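You operate a simulated robot arm through the tools that you are given. There is no shell and no other tool. Be economical: measure what you need, move in short steps, check, and stop when the job is done.

You are at the controls of a simulated two-armed robot. One attempt, no reset.

## Task
Close the counter door. Put the bag on the cooler lid top away on the front of the work tray. Turn the cooler dial to 40. Stack the 70 W bulb from the middle shelf of the right bay on top of the 50 W bulb. Put the small block on the mat on the cargo rack. Fetch the spacer from the third shelf from the top of the tower and set it on the lower shelf of the left bay. Put the cloth from the bench top on top of the brown box on the bench top. Lift the shelf rail open. The order is free.

The check looks at the end state, three seconds after you hand in, the way a careful person would. Anything else that was tipped, shoved, dropped, spilled or broken makes it a failure. A push-on lid holds only when it is set on centred and level and pressed home; a screw cap is set on level and turned clockwise until tight. Flat cloth is picked up by pressing the open fingertips on it (5 to 10 N) and closing them slowly along it; thin cloth reads only 2 to 8 mm in the jaws.

## Robot
Two 7-joint arms with two-finger grippers on one trunk, on a base that drives. Base frame: it is fixed to the floor where the robot stands at the start and does not move with it; the origin is under the middle of the robot, x ahead of it, y to its left, z up. Units: mm, rad, N and s.
The left shoulder is at the start at [60, 199, 904], the right one opposite. With the tool pointing down near the work surface each hand reaches from about 300 to 680 mm from the robot's upright axis, wherever it stands, measured 20 degrees to its own side. Places, roughly: bag [1500, 1000, 750]; box [-4750, 2000, 1000]; bulb [-3250, 3250, 1250]; cloth (4x5x4 cm) [-4400, 2200, 900]; cooler dial [1400, 1300, 800]; counter door [500, -100, 500]; front of the work tray (15x34 cm) [-3180, 1660, 920]; lower shelf of the left bay [-3600, 1600, 600]; mat on the cargo rack (15x30 cm) [1100, 1840, 800]; shelf rail [-5200, 3500, 1600]; small block (8x5x4 cm) [-3500, 3200, 800]; spacer (3x3x3 cm) [-2600, 2900, 1400]. Payload 1.96 kg a hand.
Tool frame (each hand has its own): the origin (TCP) lies between the finger pads and is the grasp point; the fingertips stand 20 mm ahead of it; z points along the fingers, y is the line along which they close. Largest opening 72 mm; the body of the gripper starts 38 mm behind the TCP.
Orientation is told as [roll, pitch, yaw] about the base's x, y, z axes, in that order, counted from this pose: with the fingers straight down and closing along the base's y, the tool's x points along the base's -x, its y along +y and its z along -z.

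## Interface
- The arms move only by the tool drive_tool. It takes "left_motion", "right_motion" or both (then of equal length, played together; a hand with none holds still); each is a list of rows, each a list of 7 numbers: the shift along the tool's x, y, z in mm, then the turn, a rotation vector about the tool's x, y, z in degrees, then the gripper command, from -1 (fully open) to 1 (shut), values between in proportion. In form: [[dx, dy, dz, ax, ay, az, fingers], ...]. A call has 1 to 10 rows; each row is the pose to reach, as a shift and turn from the pose commanded when the call began, along the tool's axes at that moment. Each row takes 0.2 s and may step no farther than 50 mm and 0.15 rad from the row before; otherwise, or with a gripper value out of range, the whole call is refused. A pose out of reach is approached as far as the arm can. The call stops where the force on the tool passes 40 N (or 10 N more than at its start, if that is more) or the arm is blocked; 0.2 s more then pass. Each finger travels about 153 mm/s and halts on what it meets, pressing with about 22 N; the grip force reading is that of the motor and also rises with nothing between the fingers. The clock runs only during rows and for 0.2 s after the last one: add rows that repeat a pose to give the fingers time. It gives the time, the measured TCP pose, the force on the tool (base axes), the opening and the grip force at its end, in the units of the frame above (readings bear some noise), with the torque about the TCP (base axes, N m) and any sound that the robot's microphone picked up.
- Cameras (640 x 400 px; columns grow to the right, rows downward): "scene" is now at [6.3, 18.4, 1454.4]; the picture's right is [-0.08, -1.00, 0.02], its down [-0.79, 0.05, -0.61] and it looks along [0.61, -0.07, -0.79] (base axes); focal length 255 px, centre (320, 200). "left" rides on the left gripper at [71, -19, -82] in its tool frame; the picture's right is [0.26, 0.97, 0.00], its down [-0.67, 0.18, -0.72] and it looks along [-0.69, 0.19, 0.70] (tool axes); focal length 280 px, centre (320, 200). "right" rides on the right gripper at [71, 19, -82] in its tool frame; the picture's right is [-0.26, 0.97, 0.00], its down [-0.67, -0.18, -0.72] and it looks along [-0.69, -0.19, 0.70] (tool axes); focal length 280 px, centre (320, 200). There is no depth. A picture from a camera that has moved, and an enlarged one, comes with that camera's place and axes in the base frame and with its lens. The place of the scene camera against the robot may be out by one fixed shift of up to 18 mm in any direction.
- capture(camera): a new picture of that camera. It takes no simulated time.
- lift_body(by): slides the trunk up (or, below 0, down) by that many mm; the arms and the scene camera ride with it, the base frame stays. It gives what a move gives, with no picture.
- base_move(legs): drives the robot by 1 to 6 legs, each [ahead, left, turn to the left] in mm, mm and rad, along the robot's own axes; the way and the turn of a leg run together, so that a leg with both is an arc; at most 1500 mm and 3.142 rad a leg. The arms and the cameras ride along, it lands a little off, and it stops where it bumps. It gives what a move gives.
- turn_head(pan, tilt): turns the head with the scene camera to pan (to the left, within 1.501 rad either way) and tilt (down, from -0.506 to 1.204), counted from straight ahead of the robot. It gives what a move gives.
- close_up(camera, box): a new picture of the part [left, top, right, bottom] of that camera's present view, enlarged. It takes no simulated time.
- sign_off(): hands the job in; it is judged then, once.

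Work in short steps. Places have to be worked out from the pictures, the camera data and where the tool is seen: move nearer, look again, correct. Check each grasp and each placing, and mend what went wrong. You have 196 turns and 192 pictures in all, those below and enlarged ones among them. Open the grippers and draw the arms clear of the work before you hand the job in, unless the task says otherwise; then end with one line.

The tools are called after "Call:" as name(argument=value, ...) on one line, values as JSON. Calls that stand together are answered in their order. drive_tool: Moves the arms, as the interface text tells. Its arguments: {"type":"object","properties":{"left_motion":{"type":"array","items":{"type":"array","items":{"type":"number"}}},"right_motion":{"type":"array","items":{"type":"array","items":{"type":"number"}}}},"required":[]} The other tools are called the same way: lift_body (by) slides the trunk up or down; base_move (legs) drives the base; turn_head (pan, tilt) turns the head that bears the scene camera; capture (camera) takes a picture; close_up (camera, box) takes an enlarged picture of a part of a camera's view; sign_off () hands the job in.

At the start:

```text
time_s: 0.0
left_position: [435.4, 176.4, 912.4]
left_orientation: [-0.002, -0.002, 0.001]
left_contact_force: [-0.4, 0.0, -0.5]
left_moment: [0.0, 0.01, -0.03]
left_finger_gap: 72.2
left_grip_force: 0.0
right_position: [305.6, -145.4, 922.2]
right_orientation: [-0.003, -0.002, 0.001]
right_contact_force: [-1.3, 0.4, 1.6]
right_moment: [0.0, -0.03, 0.0]
right_finger_gap: 71.7
right_grip_force: 0.1
trunk travel left (down, up): [-550.0, 440.0]
robot x, y, heading: [-1.5, -2.7, 0.002]
head pan, tilt: [-0.084, 0.915]
```

scene: 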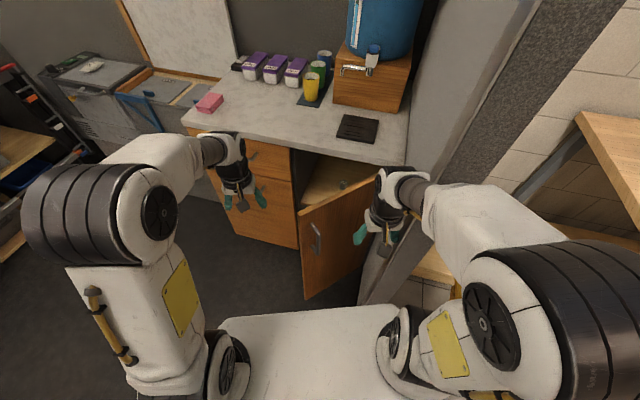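
right: 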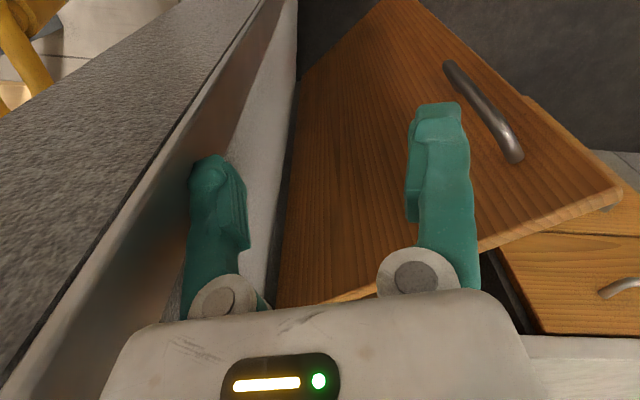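
left: 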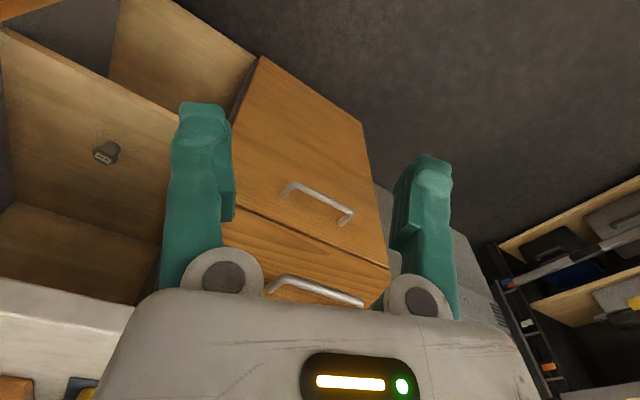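

I'll look more closely at the door first, to work out its hinge, free edge and handle.

Call:
close_up(camera="scene", box=[180, 100, 440, 310])

Call:
turn_head(pan=0.7, tilt=0.4)

Call:
capture(camera="scene")

```text
1.90 times, centred on (310, 205) of scene
camera zoom: at [6.3, 18.4, 1454.4], right [-0.08, -1.0, 0.02], down [-0.79, 0.05, -0.61], along [0.61, -0.07, -0.79], focal length 486 px, centre (339, 190)
```

zoom: 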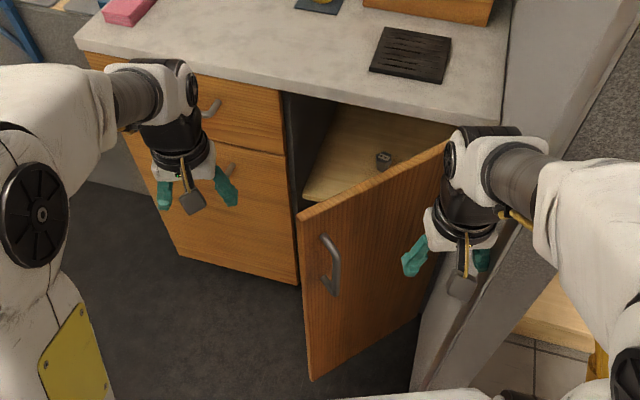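

```text
time_s: 1.1
left_position: [438.2, 161.0, 911.5]
left_orientation: [0.016, 0.0, -0.001]
left_contact_force: [-0.4, 1.4, 0.1]
left_moment: [0.0, 0.01, -0.04]
left_finger_gap: 71.8
left_grip_force: 0.1
right_position: [308.4, -160.4, 916.9]
right_orientation: [0.014, -0.002, 0.001]
right_contact_force: [24.3, 25.9, 20.8]
right_moment: [-0.64, -0.13, 0.95]
right_finger_gap: 59.6
right_grip_force: 0.1
trunk travel left (down, up): [-550.0, 440.0]
robot x, y, heading: [-1.6, 1.8, -0.002]
head pan, tilt: [0.7, 0.4]
```

```text
187 pictures are left
camera scene: at [6.1, 91.5, 1496.6], right [0.64, -0.77, 0.02], down [-0.3, -0.28, -0.91], along [0.7, 0.58, -0.41], focal length 255 px, centre (320, 200)
```

scene: 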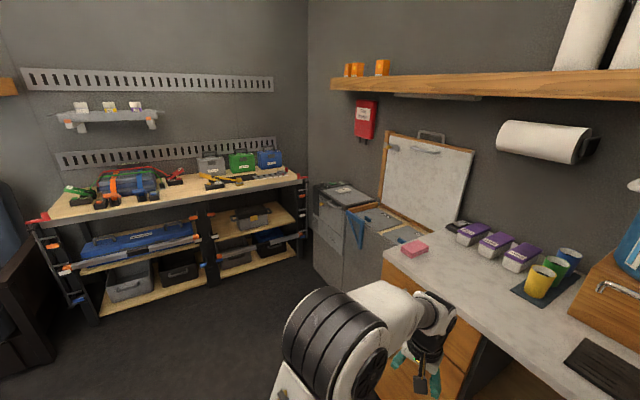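

The right hand touches something to its right (force +y), so I move it away to the left and up, gently.

Call:
drive_tool(right_motion=[[0, 20, 0, 0, 0, 0, -1], [0, 40, -15, 0, 0, 0, -1], [0, 50, -40, 0, 0, 0, -1], [0, 50, -40, 0, 0, 0, -1]])

Call:
capture(camera="right")

```text
time_s: 2.1
left_position: [436.4, 159.5, 913.0]
left_orientation: [0.02, -0.002, 0.001]
left_contact_force: [0.3, -0.4, 0.3]
left_moment: [-0.05, 0.0, 0.03]
left_finger_gap: 72.1
left_grip_force: 0.0
right_position: [305.1, -118.0, 938.6]
right_orientation: [0.02, -0.002, -0.002]
right_contact_force: [0.1, -0.2, -0.4]
right_moment: [-0.01, 0.0, 0.01]
right_finger_gap: 71.7
right_grip_force: 0.1
right hand out of reach, approached as far as the arm can: row 3, 4
trunk travel left (down, up): [-550.0, 440.0]
robot x, y, heading: [0.8, -1.7, 0.0]
head pan, tilt: [0.7, 0.4]
```

```text
186 pictures are left
camera right: at [234.2, -99.7, 1020.4], right [0.26, 0.96, 0.02], down [0.67, -0.2, 0.71], along [0.69, -0.18, -0.7], focal length 280 px, centre (320, 200)
```

right: 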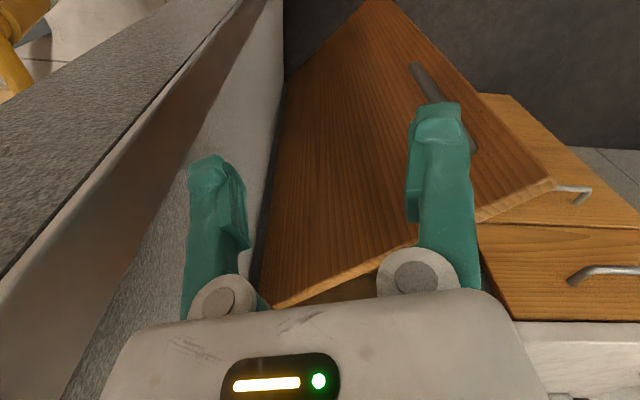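

The door's top edge runs from about (542,-240,870) at the hinge to (415,30,870) at the free edge, about 44° open. I close the right fingers and pitch them forward, in front of the door's middle.

Call:
drive_tool(right_motion=[[-10, 0, 0, 0, -8, 0, 1], [-20, 0, 10, 0, -16, 0, 1], [-30, 0, 20, 0, -24, 0, 1], [-40, 0, 35, 0, -32, 0, 1], [-50, 0, 50, 0, -40, 0, 1], [-60, 0, 65, 0, -48, 0, 1], [-70, 0, 80, 0, -56, 0, 1], [-80, 0, 100, 0, -64, 0, 1], [-80, 0, 100, 0, -64, 0, 1]])

Call:
turn_head(pan=0.0, tilt=0.85)

Call:
capture(camera="scene")

Call:
capture(camera="right")

```text
time_s: 4.1
left_position: [435.5, 158.7, 913.2]
left_orientation: [0.019, -0.004, -0.002]
left_contact_force: [0.0, 0.0, -0.4]
left_moment: [-0.02, -0.04, 0.01]
left_finger_gap: 72.0
left_grip_force: 0.1
right_position: [445.5, -87.2, 890.1]
right_orientation: [0.049, -1.112, -0.041]
right_contact_force: [-0.1, -0.3, -0.1]
right_moment: [-0.02, 0.0, 0.0]
right_finger_gap: 0.0
right_grip_force: 21.8
right hand out of reach, approached as far as the arm can: row 3, 4, 5, 6, 7, 8, 9
trunk travel left (down, up): [-550.0, 440.0]
robot x, y, heading: [1.5, -1.7, -0.004]
head pan, tilt: [0.7, 0.4]
```

```text
time_s: 5.2
left_position: [435.6, 157.6, 913.7]
left_orientation: [0.019, -0.003, 0.0]
left_contact_force: [-0.2, -0.7, 0.6]
left_moment: [-0.01, -0.02, -0.01]
left_finger_gap: 72.2
left_grip_force: 0.1
right_position: [445.8, -87.5, 890.6]
right_orientation: [0.049, -1.112, -0.044]
right_contact_force: [0.3, 0.8, -0.6]
right_moment: [-0.01, -0.03, -0.01]
right_finger_gap: 0.0
right_grip_force: 21.4
trunk travel left (down, up): [-550.0, 440.0]
robot x, y, heading: [0.8, 1.6, -0.001]
head pan, tilt: [0.0, 0.85]
```

```text
185 pictures are left
camera scene: at [10.1, 24.9, 1459.3], right [0.0, -1.0, 0.02], down [-0.75, -0.02, -0.66], along [0.66, -0.02, -0.75], focal length 255 px, centre (320, 200)
```

scene: 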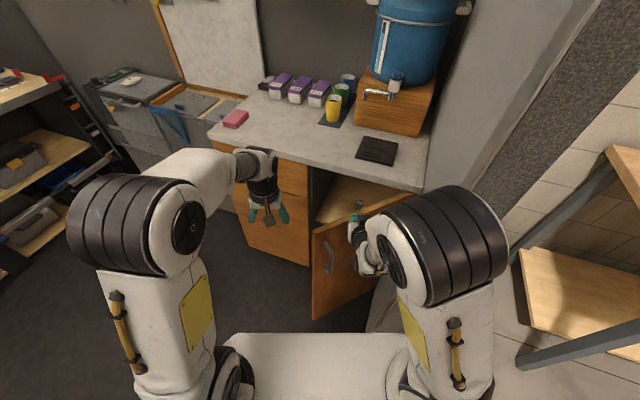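

```text
184 pictures are left
camera right: at [341.2, -67.4, 862.9], right [0.12, 0.96, 0.26], down [-0.34, -0.2, 0.92], along [0.93, -0.19, 0.31], focal length 280 px, centre (320, 200)
```

right: 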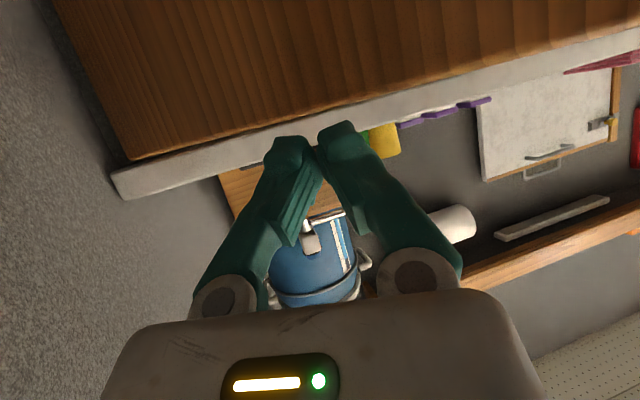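

The right fingertips are just at the door's top. I back the base off, lower the trunk 90 mm, then look before pushing.

Call:
base_move(legs=[[-120, 0, 0]])

Call:
lift_body(by=-90)

Call:
capture(camera="scene")

Call:
capture(camera="right")

```text
time_s: 6.4
left_position: [316.3, 156.7, 913.9]
left_orientation: [0.019, -0.004, -0.001]
left_contact_force: [-0.4, 0.7, 1.1]
left_moment: [0.01, 0.03, 0.0]
left_finger_gap: 72.1
left_grip_force: 0.1
right_position: [326.3, -87.6, 891.7]
right_orientation: [0.049, -1.114, -0.045]
right_contact_force: [-0.3, 0.7, 0.7]
right_moment: [0.0, -0.02, -0.05]
right_finger_gap: 0.0
right_grip_force: 22.2
trunk travel left (down, up): [-550.0, 440.0]
robot x, y, heading: [-120.8, -3.7, 0.002]
head pan, tilt: [0.0, 0.85]
```

```text
time_s: 7.7
left_position: [317.7, 137.6, 824.3]
left_orientation: [0.043, -0.005, -0.002]
left_contact_force: [-0.5, -0.2, 0.1]
left_moment: [-0.02, 0.0, -0.01]
left_finger_gap: 72.2
left_grip_force: 0.1
right_position: [326.9, -104.4, 798.4]
right_orientation: [0.104, -1.111, -0.091]
right_contact_force: [0.2, -0.4, 1.0]
right_moment: [-0.01, -0.01, -0.01]
right_finger_gap: 0.1
right_grip_force: 22.0
trunk travel left (down, up): [-460.0, 530.0]
robot x, y, heading: [-121.1, -0.9, -0.006]
head pan, tilt: [0.0, 0.85]
```

```text
183 pictures are left
camera scene: at [-108.4, 23.1, 1369.3], right [0.0, -1.0, 0.02], down [-0.75, -0.01, -0.66], along [0.66, -0.02, -0.75], focal length 255 px, centre (320, 200)
```

scene: 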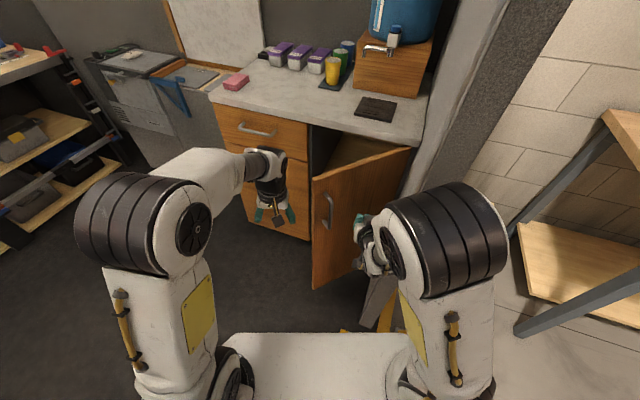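

```text
182 pictures are left
camera right: at [222.1, -83.5, 770.8], right [0.12, 0.95, 0.28], down [-0.34, -0.22, 0.91], along [0.93, -0.2, 0.3], focal length 280 px, centre (320, 200)
```

right: 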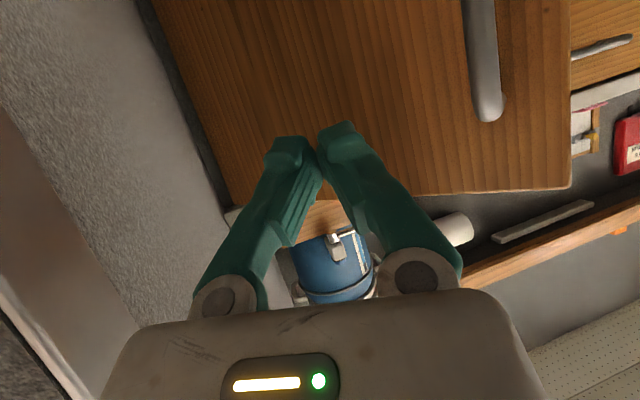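

The hand is in front of the door, between the handle and hinge. I push straight along +x.

Call:
drive_tool(right_motion=[[-11, 0, 22, 0, 0, 0, 1], [-22, 0, 44, 0, 0, 0, 1], [-33, 0, 67, 0, 0, 0, 1], [-44, 0, 89, 0, 0, 0, 1], [-55, 0, 111, 0, 0, 0, 1], [-66, 0, 133, 0, 0, 0, 1], [-77, 0, 156, 0, 0, 0, 1], [-88, 0, 178, 0, 0, 0, 1], [-99, 0, 200, 0, 0, 0, 1], [-110, 0, 222, 0, 0, 0, 1]])

Call:
capture(camera="scene")

```text
time_s: 9.9
left_position: [317.0, 138.2, 824.9]
left_orientation: [0.041, -0.005, -0.002]
left_contact_force: [0.4, 0.7, 0.4]
left_moment: [0.01, 0.0, 0.01]
left_finger_gap: 71.8
left_grip_force: 0.0
right_position: [424.3, -86.4, 872.0]
right_orientation: [0.101, -1.112, -0.053]
right_contact_force: [0.5, 1.2, -1.2]
right_moment: [-0.03, 0.01, -0.01]
right_finger_gap: 0.2
right_grip_force: 22.3
right hand out of reach, approached as far as the arm can: row 1, 2, 3, 4, 5, 6, 7, 8, 9, 10
trunk travel left (down, up): [-460.0, 530.0]
robot x, y, heading: [-113.9, 0.2, -0.002]
head pan, tilt: [0.0, 0.85]
```

```text
181 pictures are left
camera scene: at [-108.3, 23.0, 1369.3], right [0.0, -1.0, 0.02], down [-0.75, -0.01, -0.66], along [0.66, -0.02, -0.75], focal length 255 px, centre (320, 200)
```

scene: 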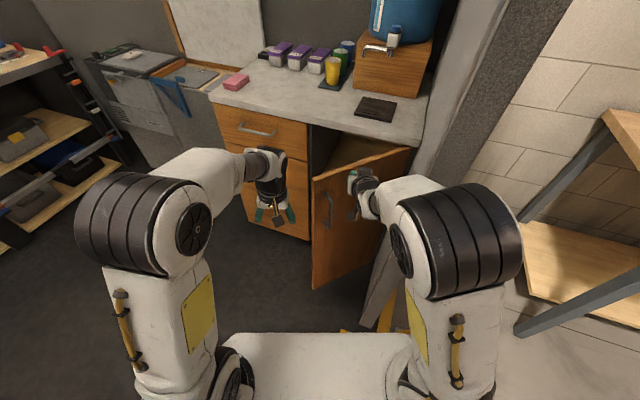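

The arm can't go low with that pose, but the pose itself is fine to push with the base. I lower the trunk 70 mm and drive ahead in small steps.

Call:
lift_body(by=-70)

Call:
base_move(legs=[[80, 0, 0]])

Call:
capture(camera="scene")

```text
time_s: 10.9
left_position: [316.9, 137.0, 753.2]
left_orientation: [0.043, -0.004, -0.001]
left_contact_force: [-0.2, -0.5, 0.1]
left_moment: [0.0, -0.03, 0.0]
left_finger_gap: 72.0
left_grip_force: 0.2
right_position: [425.5, -89.8, 800.7]
right_orientation: [0.097, -1.111, -0.057]
right_contact_force: [-0.1, 0.4, -0.7]
right_moment: [-0.01, 0.0, -0.01]
right_finger_gap: 0.0
right_grip_force: 21.7
trunk travel left (down, up): [-390.0, 600.0]
robot x, y, heading: [-118.3, -2.3, 0.0]
head pan, tilt: [0.0, 0.85]
```

```text
time_s: 12.0
left_position: [399.1, 137.3, 753.3]
left_orientation: [0.039, -0.003, -0.001]
left_contact_force: [1.1, 0.9, -0.7]
left_moment: [0.01, 0.04, 0.0]
left_finger_gap: 72.1
left_grip_force: 0.1
right_position: [505.8, -89.5, 800.7]
right_orientation: [0.099, -1.108, -0.057]
right_contact_force: [-0.2, -0.1, -0.5]
right_moment: [0.01, 0.05, -0.04]
right_finger_gap: 0.0
right_grip_force: 21.8
trunk travel left (down, up): [-390.0, 600.0]
robot x, y, heading: [-32.0, 0.2, -0.0]
head pan, tilt: [0.0, 0.85]
```

```text
180 pictures are left
camera scene: at [-25.7, 21.2, 1299.2], right [0.0, -1.0, 0.02], down [-0.75, -0.01, -0.66], along [0.66, -0.02, -0.75], focal length 255 px, centre (320, 200)
```

scene: 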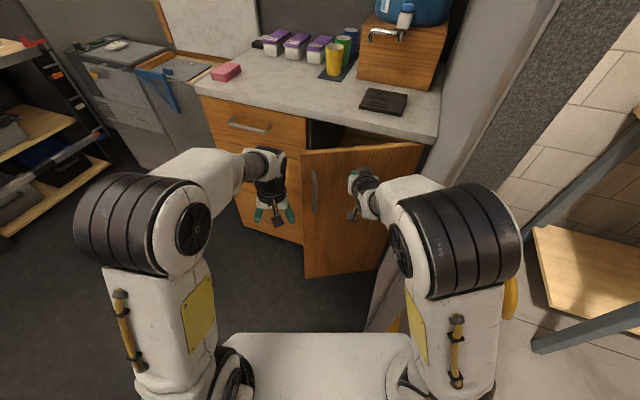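

The door is swinging shut. I keep driving ahead.

Call:
base_move(legs=[[55, 0, 0]])

Call:
capture(camera="scene")

```text
time_s: 13.0
left_position: [453.2, 121.5, 754.8]
left_orientation: [0.063, -0.005, -0.002]
left_contact_force: [-0.7, 0.6, -0.2]
left_moment: [0.02, 0.03, -0.01]
left_finger_gap: 72.0
left_grip_force: 0.1
right_position: [554.0, -65.9, 797.4]
right_orientation: [0.147, -1.105, -0.023]
right_contact_force: [0.3, 0.2, -0.6]
right_moment: [0.01, 0.0, -0.05]
right_finger_gap: 0.0
right_grip_force: 22.2
trunk travel left (down, up): [-390.0, 600.0]
robot x, y, heading: [17.3, 0.5, -0.001]
head pan, tilt: [0.0, 0.85]
```

```text
179 pictures are left
camera scene: at [29.3, 21.1, 1299.2], right [0.0, -1.0, 0.02], down [-0.75, -0.01, -0.66], along [0.66, -0.02, -0.75], focal length 255 px, centre (320, 200)
```

scene: 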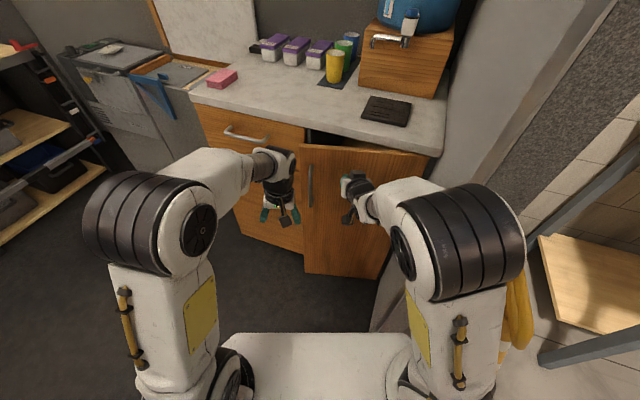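

Nearly shut. One more short drive.

Call:
base_move(legs=[[35, 0, 0]])

Call:
close_up(camera="scene", box=[180, 90, 460, 290])

```text
time_s: 14.0
left_position: [485.2, 69.7, 753.7]
left_orientation: [0.123, -0.024, -0.011]
left_contact_force: [0.3, 0.1, -0.4]
left_moment: [0.05, -0.01, 0.0]
left_finger_gap: 72.1
left_grip_force: 0.0
right_position: [554.4, -24.8, 785.4]
right_orientation: [0.3, -1.096, 0.029]
right_contact_force: [0.6, -1.1, 0.3]
right_moment: [-0.02, -0.03, 0.03]
right_finger_gap: 0.1
right_grip_force: 21.6
trunk travel left (down, up): [-390.0, 600.0]
robot x, y, heading: [50.9, 0.2, -0.011]
head pan, tilt: [0.0, 0.85]
stopped in leg 1: the robot was blocked; the commanded pose is now the measured one
```

```text
2.00 times, centred on (320, 190) of scene
camera zoom: at [58.6, 20.7, 1299.3], right [-0.01, -1.0, 0.02], down [-0.75, -0.01, -0.66], along [0.66, -0.02, -0.75], focal length 511 px, centre (320, 220)
```

zoom: 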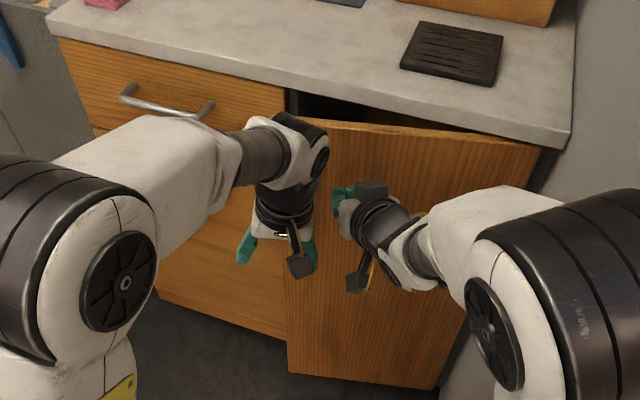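

Blocked, with the hands being pushed sideways. I back off and look at the rest of the setup.

Call:
base_move(legs=[[-150, 0, 0]])

Call:
capture(camera="scene")

Call:
capture(camera="right")

```text
time_s: 15.4
left_position: [333.9, 72.2, 755.0]
left_orientation: [0.12, -0.023, -0.014]
left_contact_force: [-1.1, -0.1, 0.5]
left_moment: [-0.02, -0.03, 0.01]
left_finger_gap: 71.9
left_grip_force: 0.0
right_position: [404.1, -23.6, 785.9]
right_orientation: [0.296, -1.094, 0.029]
right_contact_force: [0.3, 0.6, 0.9]
right_moment: [0.0, -0.03, -0.02]
right_finger_gap: 0.0
right_grip_force: 22.2
trunk travel left (down, up): [-390.0, 600.0]
robot x, y, heading: [-99.5, 4.3, -0.006]
head pan, tilt: [0.0, 0.85]
```

```text
177 pictures are left
camera scene: at [-92.1, 24.1, 1299.3], right [-0.01, -1.0, 0.02], down [-0.75, -0.01, -0.66], along [0.66, -0.02, -0.75], focal length 255 px, centre (320, 200)
```

scene: 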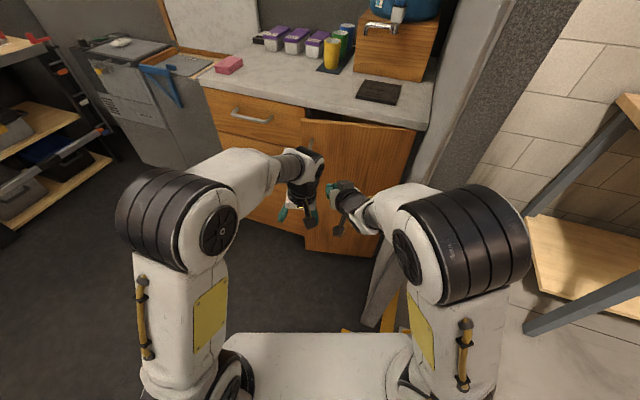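

```text
176 pictures are left
camera right: at [298.7, -30.9, 760.8], right [-0.16, 0.92, 0.36], down [-0.24, -0.39, 0.89], along [0.96, 0.05, 0.28], focal length 280 px, centre (320, 200)
```

right: 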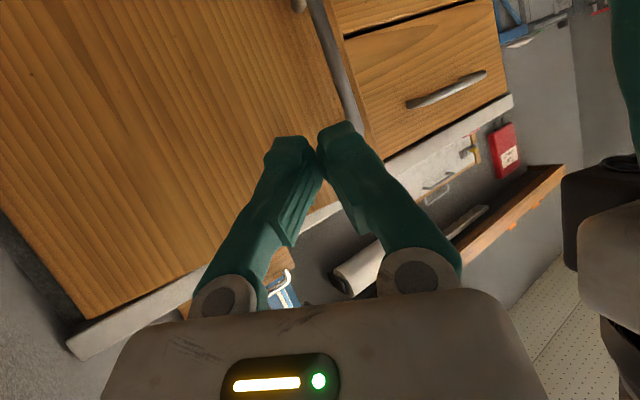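

I'll shift the base 70 mm left to free the right arm from the wall, move the left hand away to the left and up, and set the right hand back to y≈-40.

Call:
base_move(legs=[[0, 70, 0.01]])

Call:
drive_tool(left_motion=[[0, 30, -20, 0, 0, 0, -1], [0, 60, -40, 0, 0, 0, -1], [0, 90, -70, 0, 0, 0, -1], [0, 110, -110, 0, 0, 0, -1], [0, 120, -150, 0, 0, 0, -1]], right_motion=[[0, -20, 0, 0, 0, 0, 1], [0, -40, 0, 0, 0, 0, 1], [0, -60, 0, 0, 0, 0, 1], [0, -80, 0, 0, 0, 0, 1], [0, -80, 0, 0, 0, 0, 1]])

Call:
capture(camera="scene")

```text
time_s: 16.4
left_position: [337.2, 131.0, 752.2]
left_orientation: [0.131, -0.038, -0.004]
left_contact_force: [-1.0, 0.7, -0.5]
left_moment: [0.02, 0.0, 0.0]
left_finger_gap: 72.0
left_grip_force: 0.0
right_position: [397.8, 61.3, 781.8]
right_orientation: [0.343, -1.092, 0.052]
right_contact_force: [-0.4, 0.3, 0.3]
right_moment: [-0.01, 0.01, -0.01]
right_finger_gap: 0.0
right_grip_force: 22.2
trunk travel left (down, up): [-390.0, 600.0]
robot x, y, heading: [-95.4, 73.8, -0.0]
head pan, tilt: [0.0, 0.85]
```

```text
time_s: 17.6
left_position: [305.2, 238.2, 775.8]
left_orientation: [0.149, -0.038, -0.005]
left_contact_force: [0.2, 0.4, 0.1]
left_moment: [-0.04, -0.01, -0.03]
left_finger_gap: 72.1
left_grip_force: 0.0
left hand out of reach, approached as far as the arm can: row 1, 2, 3, 4, 5
right_position: [405.3, -17.4, 787.5]
right_orientation: [0.389, -1.088, 0.021]
right_contact_force: [-0.4, 0.8, 0.4]
right_moment: [-0.05, 0.01, -0.01]
right_finger_gap: 0.2
right_grip_force: 21.6
right hand out of reach, approached as far as the arm can: row 2, 3, 4, 5
trunk travel left (down, up): [-390.0, 600.0]
robot x, y, heading: [-101.8, 77.8, 0.0]
head pan, tilt: [0.0, 0.85]
```

```text
175 pictures are left
camera scene: at [-91.1, 97.3, 1299.2], right [0.0, -1.0, 0.02], down [-0.75, -0.02, -0.66], along [0.66, -0.02, -0.75], focal length 255 px, centre (320, 200)
```

scene: 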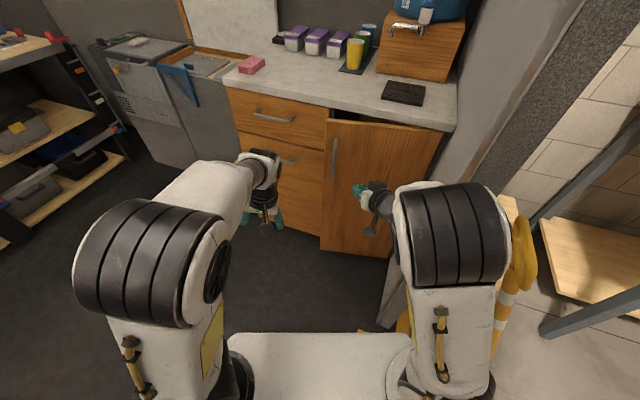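

The hand is clear of the handle, aimed at the door. I drive ahead and press.

Call:
base_move(legs=[[140, 0, 0]])

Call:
base_move(legs=[[35, 0, 0]])

Call:
capture(camera="scene")

```text
time_s: 18.9
left_position: [448.4, 236.7, 776.9]
left_orientation: [0.154, -0.037, -0.005]
left_contact_force: [0.6, 0.1, -0.6]
left_moment: [-0.03, 0.01, 0.0]
left_finger_gap: 72.0
left_grip_force: 0.0
right_position: [547.6, -20.8, 786.4]
right_orientation: [0.395, -1.088, 0.013]
right_contact_force: [0.7, 0.4, -0.5]
right_moment: [0.0, -0.02, 0.04]
right_finger_gap: 0.1
right_grip_force: 22.3
trunk travel left (down, up): [-390.0, 600.0]
robot x, y, heading: [41.0, 76.5, -0.003]
head pan, tilt: [0.0, 0.85]
```

```text
time_s: 19.8
left_position: [482.7, 221.1, 777.5]
left_orientation: [0.175, -0.04, -0.004]
left_contact_force: [0.0, 0.2, -0.2]
left_moment: [0.08, 0.0, 0.01]
left_finger_gap: 72.2
left_grip_force: 0.0
right_position: [577.9, -15.5, 785.3]
right_orientation: [0.457, -1.092, 0.006]
right_contact_force: [-0.3, 0.0, -0.5]
right_moment: [0.02, -0.05, 0.01]
right_finger_gap: 0.0
right_grip_force: 21.4
trunk travel left (down, up): [-390.0, 600.0]
robot x, y, heading: [74.9, 73.6, 0.002]
head pan, tilt: [0.0, 0.85]
```

```text
174 pictures are left
camera scene: at [86.3, 91.8, 1299.1], right [0.0, -1.0, 0.02], down [-0.75, -0.02, -0.66], along [0.66, -0.01, -0.75], focal length 255 px, centre (320, 200)
```

scene: 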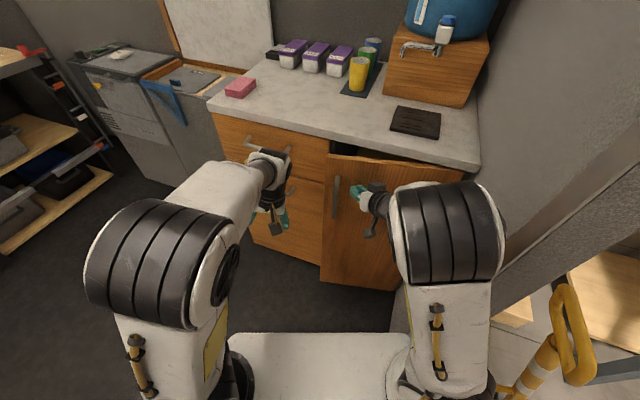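

Almost shut and no resistance on the tool; I push a bit more.

Call:
base_move(legs=[[30, 0, 0]])

Call:
close_up(camera="scene", box=[190, 90, 510, 300])

```text
time_s: 20.6
left_position: [526.9, 211.6, 773.2]
left_orientation: [0.196, -0.033, -0.006]
left_contact_force: [-0.5, -0.1, 0.2]
left_moment: [0.0, 0.05, 0.01]
left_finger_gap: 71.9
left_grip_force: 0.0
right_position: [620.3, -30.2, 774.6]
right_orientation: [0.501, -1.083, -0.041]
right_contact_force: [0.8, 0.1, -1.2]
right_moment: [0.01, -0.02, 0.02]
right_finger_gap: 0.3
right_grip_force: 22.0
trunk travel left (down, up): [-390.0, 600.0]
robot x, y, heading: [111.6, 81.1, -0.002]
head pan, tilt: [0.0, 0.85]
```

```text
1.90 times, centred on (350, 195) of scene
camera zoom: at [154.2, 74.5, 1298.6], right [0.0, -1.0, 0.0], down [-0.77, 0.0, -0.64], along [0.64, 0.0, -0.77], focal length 486 px, centre (263, 210)
```

zoom: 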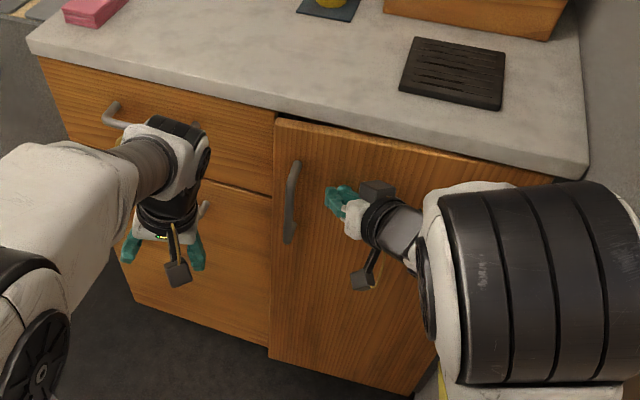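

It looks flush. A final small press, then I back away and check.

Call:
base_move(legs=[[15, 0, 0]])

Call:
base_move(legs=[[-300, 60, 0]])

Call:
close_up(camera="scene", box=[190, 60, 510, 260])

```text
time_s: 21.4
left_position: [534.6, 209.0, 778.0]
left_orientation: [0.197, -0.05, -0.012]
left_contact_force: [0.3, 1.1, -0.5]
left_moment: [-0.06, -0.01, 0.01]
left_finger_gap: 71.8
left_grip_force: 0.1
right_position: [624.8, -32.1, 781.8]
right_orientation: [0.512, -1.102, -0.049]
right_contact_force: [0.1, 0.5, -0.6]
right_moment: [-0.04, 0.01, -0.04]
right_finger_gap: 0.3
right_grip_force: 22.1
trunk travel left (down, up): [-390.0, 600.0]
robot x, y, heading: [131.2, 82.7, 0.005]
head pan, tilt: [0.0, 0.85]
```

```text
time_s: 23.5
left_position: [212.2, 269.6, 784.8]
left_orientation: [0.195, -0.074, -0.017]
left_contact_force: [0.5, 0.8, -0.5]
left_moment: [-0.01, -0.03, 0.04]
left_finger_gap: 72.1
left_grip_force: 0.1
right_position: [300.0, 36.5, 791.5]
right_orientation: [0.514, -1.124, -0.035]
right_contact_force: [0.2, 0.3, 0.0]
right_moment: [0.0, 0.02, 0.01]
right_finger_gap: 0.0
right_grip_force: 21.8
trunk travel left (down, up): [-390.0, 600.0]
robot x, y, heading: [-168.0, 142.2, -0.006]
head pan, tilt: [0.0, 0.85]
```

```text
2.00 times, centred on (350, 160) of scene
camera zoom: at [-161.9, 163.7, 1299.3], right [0.0, -1.0, 0.02], down [-0.75, -0.01, -0.66], along [0.66, -0.02, -0.75], focal length 511 px, centre (260, 280)
```

zoom: 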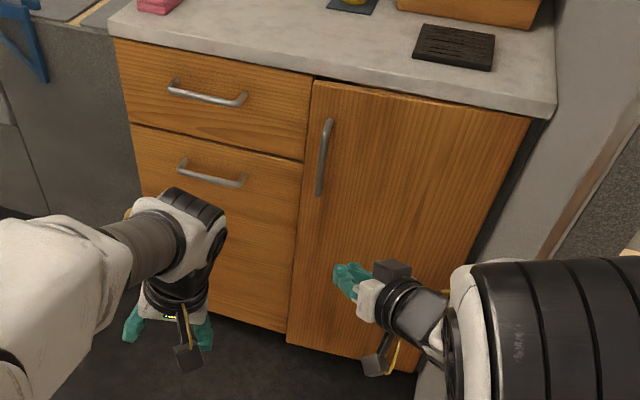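

The door is closed. Now I restore the arms to fingers-down poses and raise the trunk.

Call:
drive_tool(right_motion=[[0, 0, 0, 2.9, 7, 1.8, -1], [0, 0, 0, 5.8, 14, 3.6, -1], [0, 0, 0, 8.7, 21, 5.4, -1], [0, 0, 0, 11.6, 28, 7.2, -1], [0, 0, 0, 14.5, 35, 9, -1], [0, 0, 0, 17.4, 42, 10.8, -1], [0, 0, 0, 20.3, 49, 12.6, -1], [0, 0, 0, 23.2, 56, 14.4, -1], [0, 0, 0, 26.1, 63, 16.2, -1], [0, 0, 0, 26.1, 63, 16.2, -1]], left_motion=[[0, 0, -20, 3, 0, 0, -1], [0, 0, -40, 6, 0, 0, -1], [0, 0, -60, 9, 0, 0, -1], [0, 0, -80, 11, 0, 0, -1], [0, 0, -80, 11, 0, 0, -1], [0, 0, -80, 11, 0, 0, -1], [0, 0, -80, 11, 0, 0, -1], [0, 0, -80, 11, 0, 0, -1], [0, 0, -80, 11, 0, 0, -1], [0, 0, -80, 11, 0, 0, -1]])

Call:
lift_body(by=200)

Call:
turn_head(pan=0.75, tilt=0.5)

Call:
capture(camera="scene")

```text
time_s: 25.7
left_position: [204.5, 245.0, 798.4]
left_orientation: [0.041, -0.083, -0.019]
left_contact_force: [-0.1, 0.2, -0.4]
left_moment: [-0.02, 0.03, 0.0]
left_finger_gap: 72.2
left_grip_force: 0.0
left hand out of reach, approached as far as the arm can: row 1, 2, 3, 4, 5, 6, 7, 8, 9, 10
right_position: [262.5, 0.3, 798.4]
right_orientation: [0.023, 0.002, -0.027]
right_contact_force: [-1.1, -0.8, 0.7]
right_moment: [-0.02, -0.02, 0.02]
right_finger_gap: 72.0
right_grip_force: 0.1
right hand out of reach, approached as far as the arm can: row 8, 9, 10
trunk travel left (down, up): [-390.0, 600.0]
robot x, y, heading: [-170.0, 142.1, -0.003]
head pan, tilt: [0.0, 0.85]
```

```text
time_s: 27.9
left_position: [203.1, 244.1, 999.0]
left_orientation: [0.042, -0.083, -0.017]
left_contact_force: [0.0, 0.7, -0.2]
left_moment: [0.03, -0.01, 0.0]
left_finger_gap: 71.8
left_grip_force: 0.1
right_position: [262.7, 1.5, 997.9]
right_orientation: [0.027, 0.0, -0.027]
right_contact_force: [0.1, 0.0, 0.3]
right_moment: [-0.03, 0.02, -0.01]
right_finger_gap: 71.9
right_grip_force: 0.0
trunk travel left (down, up): [-590.0, 400.0]
robot x, y, heading: [-173.6, 145.6, -0.002]
head pan, tilt: [0.0, 0.85]
```

```text
time_s: 29.0
left_position: [203.9, 244.2, 1000.4]
left_orientation: [0.041, -0.082, -0.017]
left_contact_force: [-0.2, 0.0, 0.4]
left_moment: [0.02, 0.02, 0.02]
left_finger_gap: 71.9
left_grip_force: 0.0
right_position: [262.4, 0.8, 997.8]
right_orientation: [0.024, 0.001, -0.027]
right_contact_force: [0.1, 0.6, -0.6]
right_moment: [0.01, 0.0, -0.04]
right_finger_gap: 71.8
right_grip_force: 0.0
trunk travel left (down, up): [-590.0, 400.0]
robot x, y, heading: [-173.6, 141.9, -0.004]
head pan, tilt: [0.75, 0.499]
```

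```text
171 pictures are left
camera scene: at [-172.6, 230.3, 1527.8], right [0.68, -0.73, 0.02], down [-0.35, -0.34, -0.87], along [0.64, 0.59, -0.49], focal length 255 px, centre (320, 200)
```

scene: 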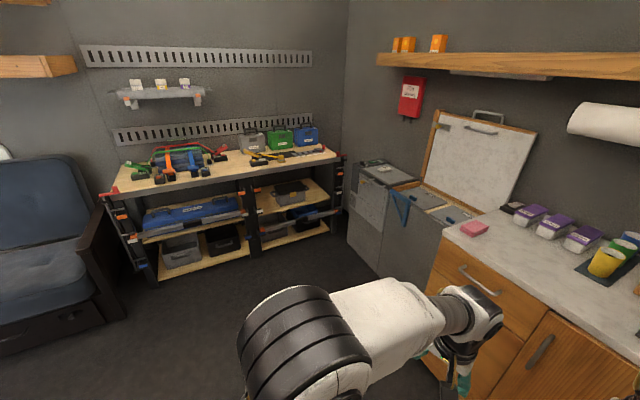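

Arms restored. I drive left and ahead toward the coolers with the bag and dial.

Call:
base_move(legs=[[0, 750, 0], [750, 0, 0]])

Call:
turn_head(pan=0.3, tilt=0.7)

Call:
capture(camera="scene")

```text
time_s: 36.7
left_position: [960.7, 989.9, 994.4]
left_orientation: [0.042, -0.079, -0.009]
left_contact_force: [0.4, -0.3, 0.1]
left_moment: [-0.01, 0.01, -0.03]
left_finger_gap: 72.0
left_grip_force: 0.1
right_position: [1017.5, 748.3, 996.0]
right_orientation: [0.027, 0.002, -0.018]
right_contact_force: [0.2, -0.1, -0.1]
right_moment: [-0.02, 0.05, -0.01]
right_finger_gap: 71.9
right_grip_force: 0.0
trunk travel left (down, up): [-590.0, 400.0]
robot x, y, heading: [583.1, 890.3, 0.008]
head pan, tilt: [0.75, 0.499]
```

```text
time_s: 37.6
left_position: [959.3, 988.1, 995.5]
left_orientation: [0.043, -0.081, -0.008]
left_contact_force: [-0.2, 0.4, 0.8]
left_moment: [0.0, 0.0, -0.04]
left_finger_gap: 72.0
left_grip_force: 0.0
right_position: [1017.8, 748.7, 995.4]
right_orientation: [0.027, 0.001, -0.019]
right_contact_force: [0.6, 0.1, 0.8]
right_moment: [-0.02, 0.0, 0.0]
right_finger_gap: 72.0
right_grip_force: 0.1
trunk travel left (down, up): [-590.0, 400.0]
robot x, y, heading: [583.1, 888.6, 0.004]
head pan, tilt: [0.3, 0.7]
```

```text
170 pictures are left
camera scene: at [593.9, 905.1, 1508.3], right [0.3, -0.95, 0.0], down [-0.61, -0.19, -0.77], along [0.73, 0.23, -0.64], focal length 255 px, centre (320, 200)
```

scene: 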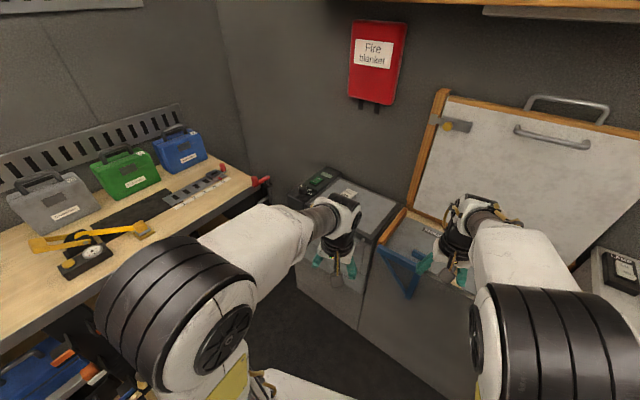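

The left hand hides the cooler; I zoom there and on the bench mat.

Call:
close_up(camera="scene", box=[270, 150, 460, 270])

Call:
capture(camera="left")

Call:
close_up(camera="scene", box=[0, 100, 290, 290])

```text
3.33 times, centred on (365, 210) of scene
camera zoom: at [593.9, 905.1, 1508.3], right [0.3, -0.95, 0.0], down [-0.61, -0.19, -0.77], along [0.73, 0.23, -0.64], focal length 851 px, centre (170, 167)
```

zoom: 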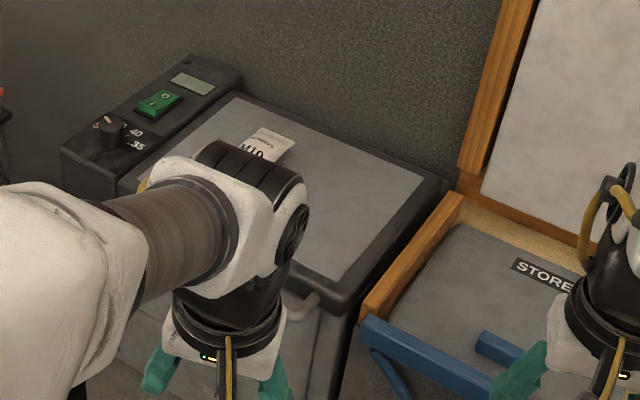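

```text
168 pictures are left
camera left: at [882.7, 967.4, 1069.9], right [-0.26, 0.97, 0.02], down [0.62, 0.15, 0.77], along [0.75, 0.21, -0.63], focal length 280 px, centre (320, 200)
```

left: 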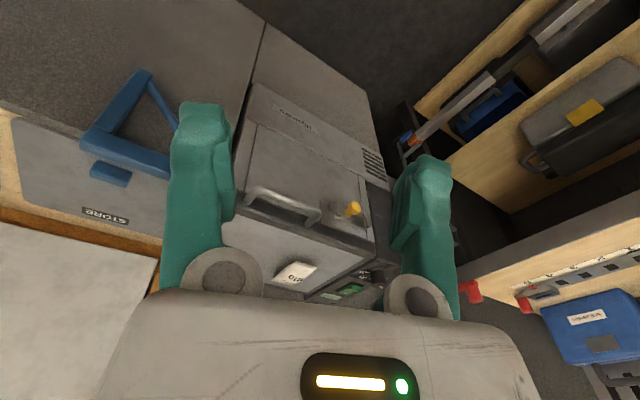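

```text
2.11 times, centred on (145, 195) of scene
camera zoom: at [593.9, 905.1, 1508.3], right [0.3, -0.95, 0.0], down [-0.61, -0.19, -0.77], along [0.73, 0.23, -0.64], focal length 538 px, centre (688, 210)
```

zoom: 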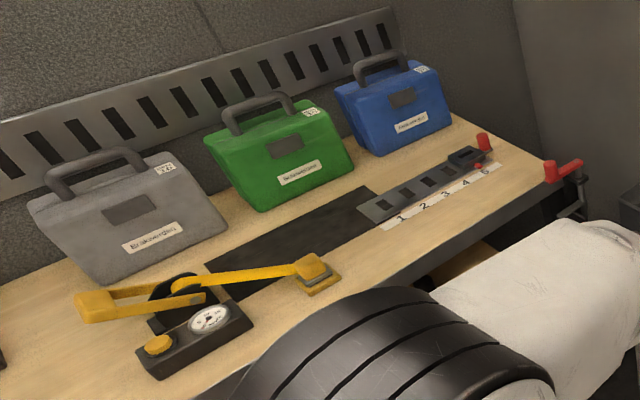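

The bag (labelled M10) lies on the cooler lid, the dial with 40/35 marks sits on the rear-left panel. I move the left hand aside to see them.

Call:
drive_tool(left_motion=[[0, 40, -10, 0, 0, 0, -1], [0, 80, -20, 0, 0, 0, -1], [0, 120, -30, 0, 0, 0, -1], [0, 160, -40, 0, 0, 0, -1], [0, 200, -50, 0, 0, 0, -1], [0, 240, -60, 0, 0, 0, -1]])

Call:
close_up(camera="scene", box=[270, 150, 430, 250])

```text
time_s: 39.0
left_position: [953.8, 1213.3, 1003.1]
left_orientation: [0.047, -0.083, -0.009]
left_contact_force: [-0.3, -0.1, 0.9]
left_moment: [-0.02, 0.03, 0.0]
left_finger_gap: 72.0
left_grip_force: 0.0
left hand out of reach, approached as far as the arm can: row 1, 2, 3, 4, 5, 6
right_position: [1015.8, 747.8, 995.4]
right_orientation: [0.026, 0.001, -0.019]
right_contact_force: [-0.1, -0.8, 0.9]
right_moment: [0.0, -0.02, 0.01]
right_finger_gap: 72.2
right_grip_force: 0.1
trunk travel left (down, up): [-590.0, 400.0]
robot x, y, heading: [580.8, 887.6, 0.01]
head pan, tilt: [0.3, 0.7]
```

```text
4.00 times, centred on (350, 200) of scene
camera zoom: at [593.6, 903.7, 1508.3], right [0.3, -0.95, 0.0], down [-0.61, -0.19, -0.77], along [0.73, 0.23, -0.64], focal length 1021 px, centre (200, 200)
```

zoom: 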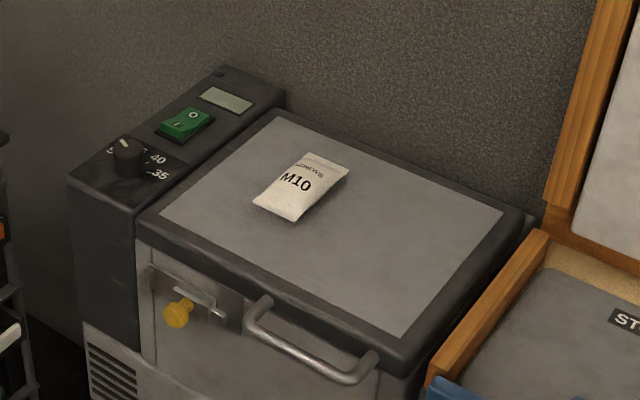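

The room is turned about -20° from my frame. I turn to face the cooler squarely and drive to a spot where both bag and dial are in reach.

Call:
base_move(legs=[[0, 0, -0.36], [0, 464, 0], [190, 0, 0]])

Call:
turn_head(pan=0.2, tilt=0.8)

Call:
capture(camera="scene")

```text
time_s: 44.0
left_position: [1387.5, 1430.4, 1002.0]
left_orientation: [0.043, -0.084, -0.369]
left_contact_force: [0.2, 0.9, 0.4]
left_moment: [0.05, -0.01, 0.03]
left_finger_gap: 72.1
left_grip_force: 0.0
right_position: [1281.6, 972.7, 995.4]
right_orientation: [0.027, 0.002, -0.378]
right_contact_force: [0.3, 0.1, 0.4]
right_moment: [0.03, 0.03, 0.02]
right_finger_gap: 72.0
right_grip_force: 0.1
trunk travel left (down, up): [-590.0, 400.0]
robot x, y, heading: [918.4, 1251.7, -0.359]
head pan, tilt: [0.3, 0.7]
```

```text
time_s: 44.7
left_position: [1386.6, 1431.2, 1002.2]
left_orientation: [0.042, -0.086, -0.372]
left_contact_force: [0.4, 0.7, 0.0]
left_moment: [-0.01, 0.03, -0.03]
left_finger_gap: 71.9
left_grip_force: 0.1
right_position: [1281.1, 974.0, 996.9]
right_orientation: [0.026, 0.003, -0.38]
right_contact_force: [-0.7, -1.3, -0.5]
right_moment: [0.0, 0.0, -0.01]
right_finger_gap: 72.2
right_grip_force: 0.2
trunk travel left (down, up): [-590.0, 400.0]
robot x, y, heading: [921.1, 1256.4, -0.362]
head pan, tilt: [0.201, 0.799]
```

```text
165 pictures are left
camera scene: at [937.7, 1258.8, 1500.1], right [-0.15, -0.99, 0.0], down [-0.71, 0.11, -0.7], along [0.69, -0.11, -0.72], focal length 255 px, centre (320, 200)
```

scene: 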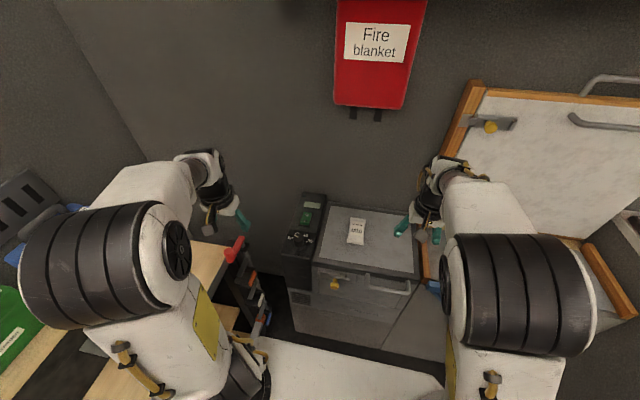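

Both targets are in view. I zoom in for accurate positions.

Call:
close_up(camera="scene", box=[270, 180, 430, 300])

Call:
capture(camera="right")

Call:
capture(camera="left")

```text
3.33 times, centred on (350, 240) of scene
camera zoom: at [937.7, 1258.8, 1500.1], right [-0.15, -0.99, 0.0], down [-0.71, 0.11, -0.7], along [0.69, -0.11, -0.72], focal length 851 px, centre (220, 67)
```

zoom: 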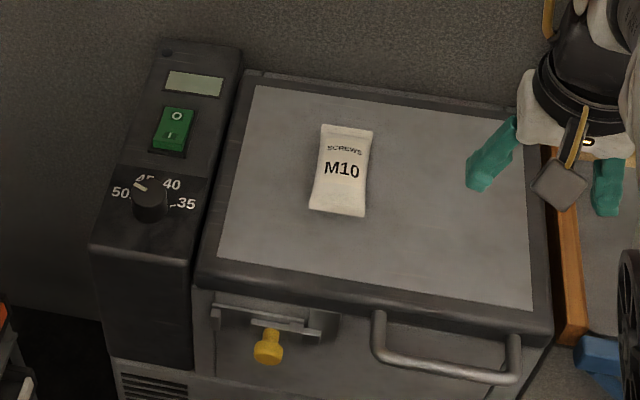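

```text
163 pictures are left
camera right: at [1222.1, 1016.1, 1077.4], right [0.6, 0.8, 0.02], down [0.55, -0.44, 0.71], along [0.58, -0.41, -0.7], focal length 280 px, centre (320, 200)
```

right: 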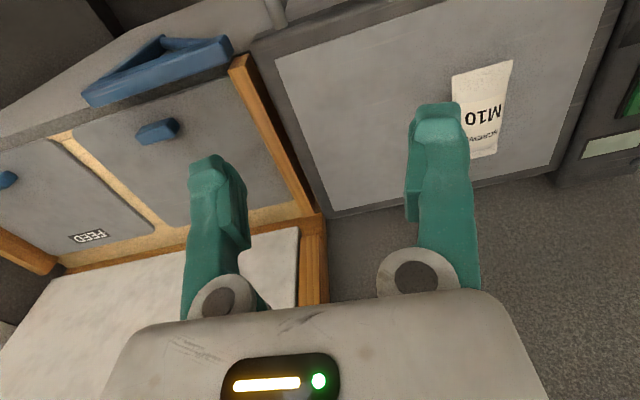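

```text
162 pictures are left
camera left: at [1306.3, 1437.6, 1076.4], right [0.1, 0.99, 0.02], down [0.62, -0.08, 0.78], along [0.77, -0.07, -0.63], focal length 280 px, centre (320, 200)
```

left: 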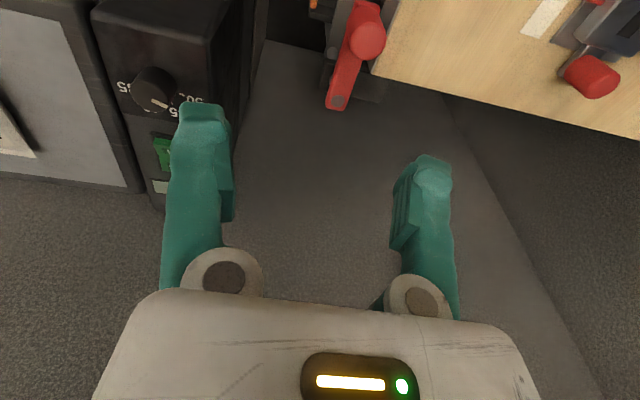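

Triangulated: bag centre ≈ (1410,1066,~847), dial knob top ≈ (1448,1248,~790), bag aligned with the room. I bring the right hand over the bag and check with its camera.

Call:
drive_tool(right_motion=[[-17, 26, 8, 0, 0, 0, -1], [-34, 53, 16, 0, 0, 0, -1], [-51, 80, 24, 0, 0, 0, -1], [-68, 106, 32, 0, 0, 0, -1], [-86, 133, 40, 0, 0, 0, -1], [-86, 133, 60, 0, 0, 0, -1]])

Call:
capture(camera="right")

```text
time_s: 46.1
left_position: [1386.3, 1431.2, 1003.4]
left_orientation: [0.045, -0.083, -0.369]
left_contact_force: [0.5, 0.6, -0.4]
left_moment: [0.01, 0.01, -0.03]
left_finger_gap: 72.2
left_grip_force: 0.1
right_position: [1281.5, 974.5, 995.6]
right_orientation: [0.025, 0.002, -0.38]
right_contact_force: [0.2, -0.3, -0.6]
right_moment: [0.01, 0.0, 0.0]
right_finger_gap: 71.9
right_grip_force: 0.1
right hand out of reach, approached as far as the arm can: row 1, 2, 3, 4, 5, 6
trunk travel left (down, up): [-590.0, 400.0]
robot x, y, heading: [923.5, 1259.0, -0.355]
head pan, tilt: [0.201, 0.799]
```

```text
161 pictures are left
camera right: at [1222.1, 1016.1, 1077.3], right [0.6, 0.8, 0.02], down [0.55, -0.44, 0.71], along [0.58, -0.41, -0.7], focal length 280 px, centre (320, 200)
```

right: 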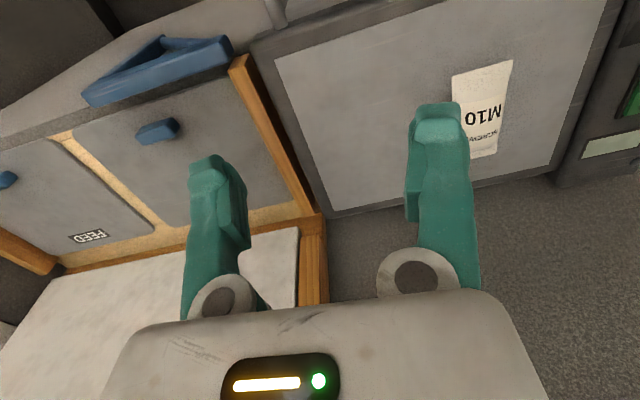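

The right arm is stuck at a joint limit. I probe with a simple forward move.

Call:
drive_tool(right_motion=[[-25, 0, 0, 0, 0, 0, -1], [-50, 0, 0, 0, 0, 0, -1], [-75, 0, 0, 0, 0, 0, -1]])

Call:
drive_tool(right_motion=[[0, 0, 30, 0, 0, 0, -1], [0, 0, 60, 0, 0, 0, -1]])

Call:
capture(camera="scene")

```text
time_s: 46.9
left_position: [1387.7, 1431.5, 1002.8]
left_orientation: [0.046, -0.083, -0.37]
left_contact_force: [-0.1, 0.2, -1.2]
left_moment: [-0.01, 0.01, 0.0]
left_finger_gap: 72.0
left_grip_force: 0.0
right_position: [1287.5, 969.3, 1005.8]
right_orientation: [0.029, -0.001, -0.379]
right_contact_force: [-0.3, -0.4, 0.0]
right_moment: [0.0, 0.01, 0.01]
right_finger_gap: 71.8
right_grip_force: 0.0
right hand out of reach, approached as far as the arm can: row 1, 2, 3
trunk travel left (down, up): [-590.0, 400.0]
robot x, y, heading: [926.1, 1259.8, -0.357]
head pan, tilt: [0.201, 0.799]
```

```text
time_s: 47.5
left_position: [1386.6, 1432.3, 1001.5]
left_orientation: [0.046, -0.083, -0.37]
left_contact_force: [0.1, -1.4, -1.0]
left_moment: [0.02, 0.01, 0.01]
left_finger_gap: 72.0
left_grip_force: 0.2
right_position: [1268.6, 981.8, 956.7]
right_orientation: [0.025, 0.0, -0.379]
right_contact_force: [0.2, -0.5, -0.3]
right_moment: [-0.02, 0.0, -0.02]
right_finger_gap: 71.7
right_grip_force: 0.0
right hand out of reach, approached as far as the arm can: row 1, 2
trunk travel left (down, up): [-590.0, 400.0]
robot x, y, heading: [925.5, 1254.3, -0.357]
head pan, tilt: [0.201, 0.799]
```

```text
160 pictures are left
camera scene: at [937.7, 1258.8, 1500.1], right [-0.15, -0.99, 0.0], down [-0.71, 0.11, -0.7], along [0.69, -0.11, -0.72], focal length 255 px, centre (320, 200)
```

scene: 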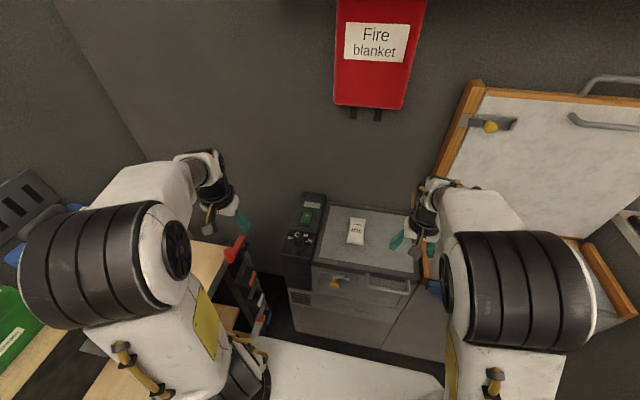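

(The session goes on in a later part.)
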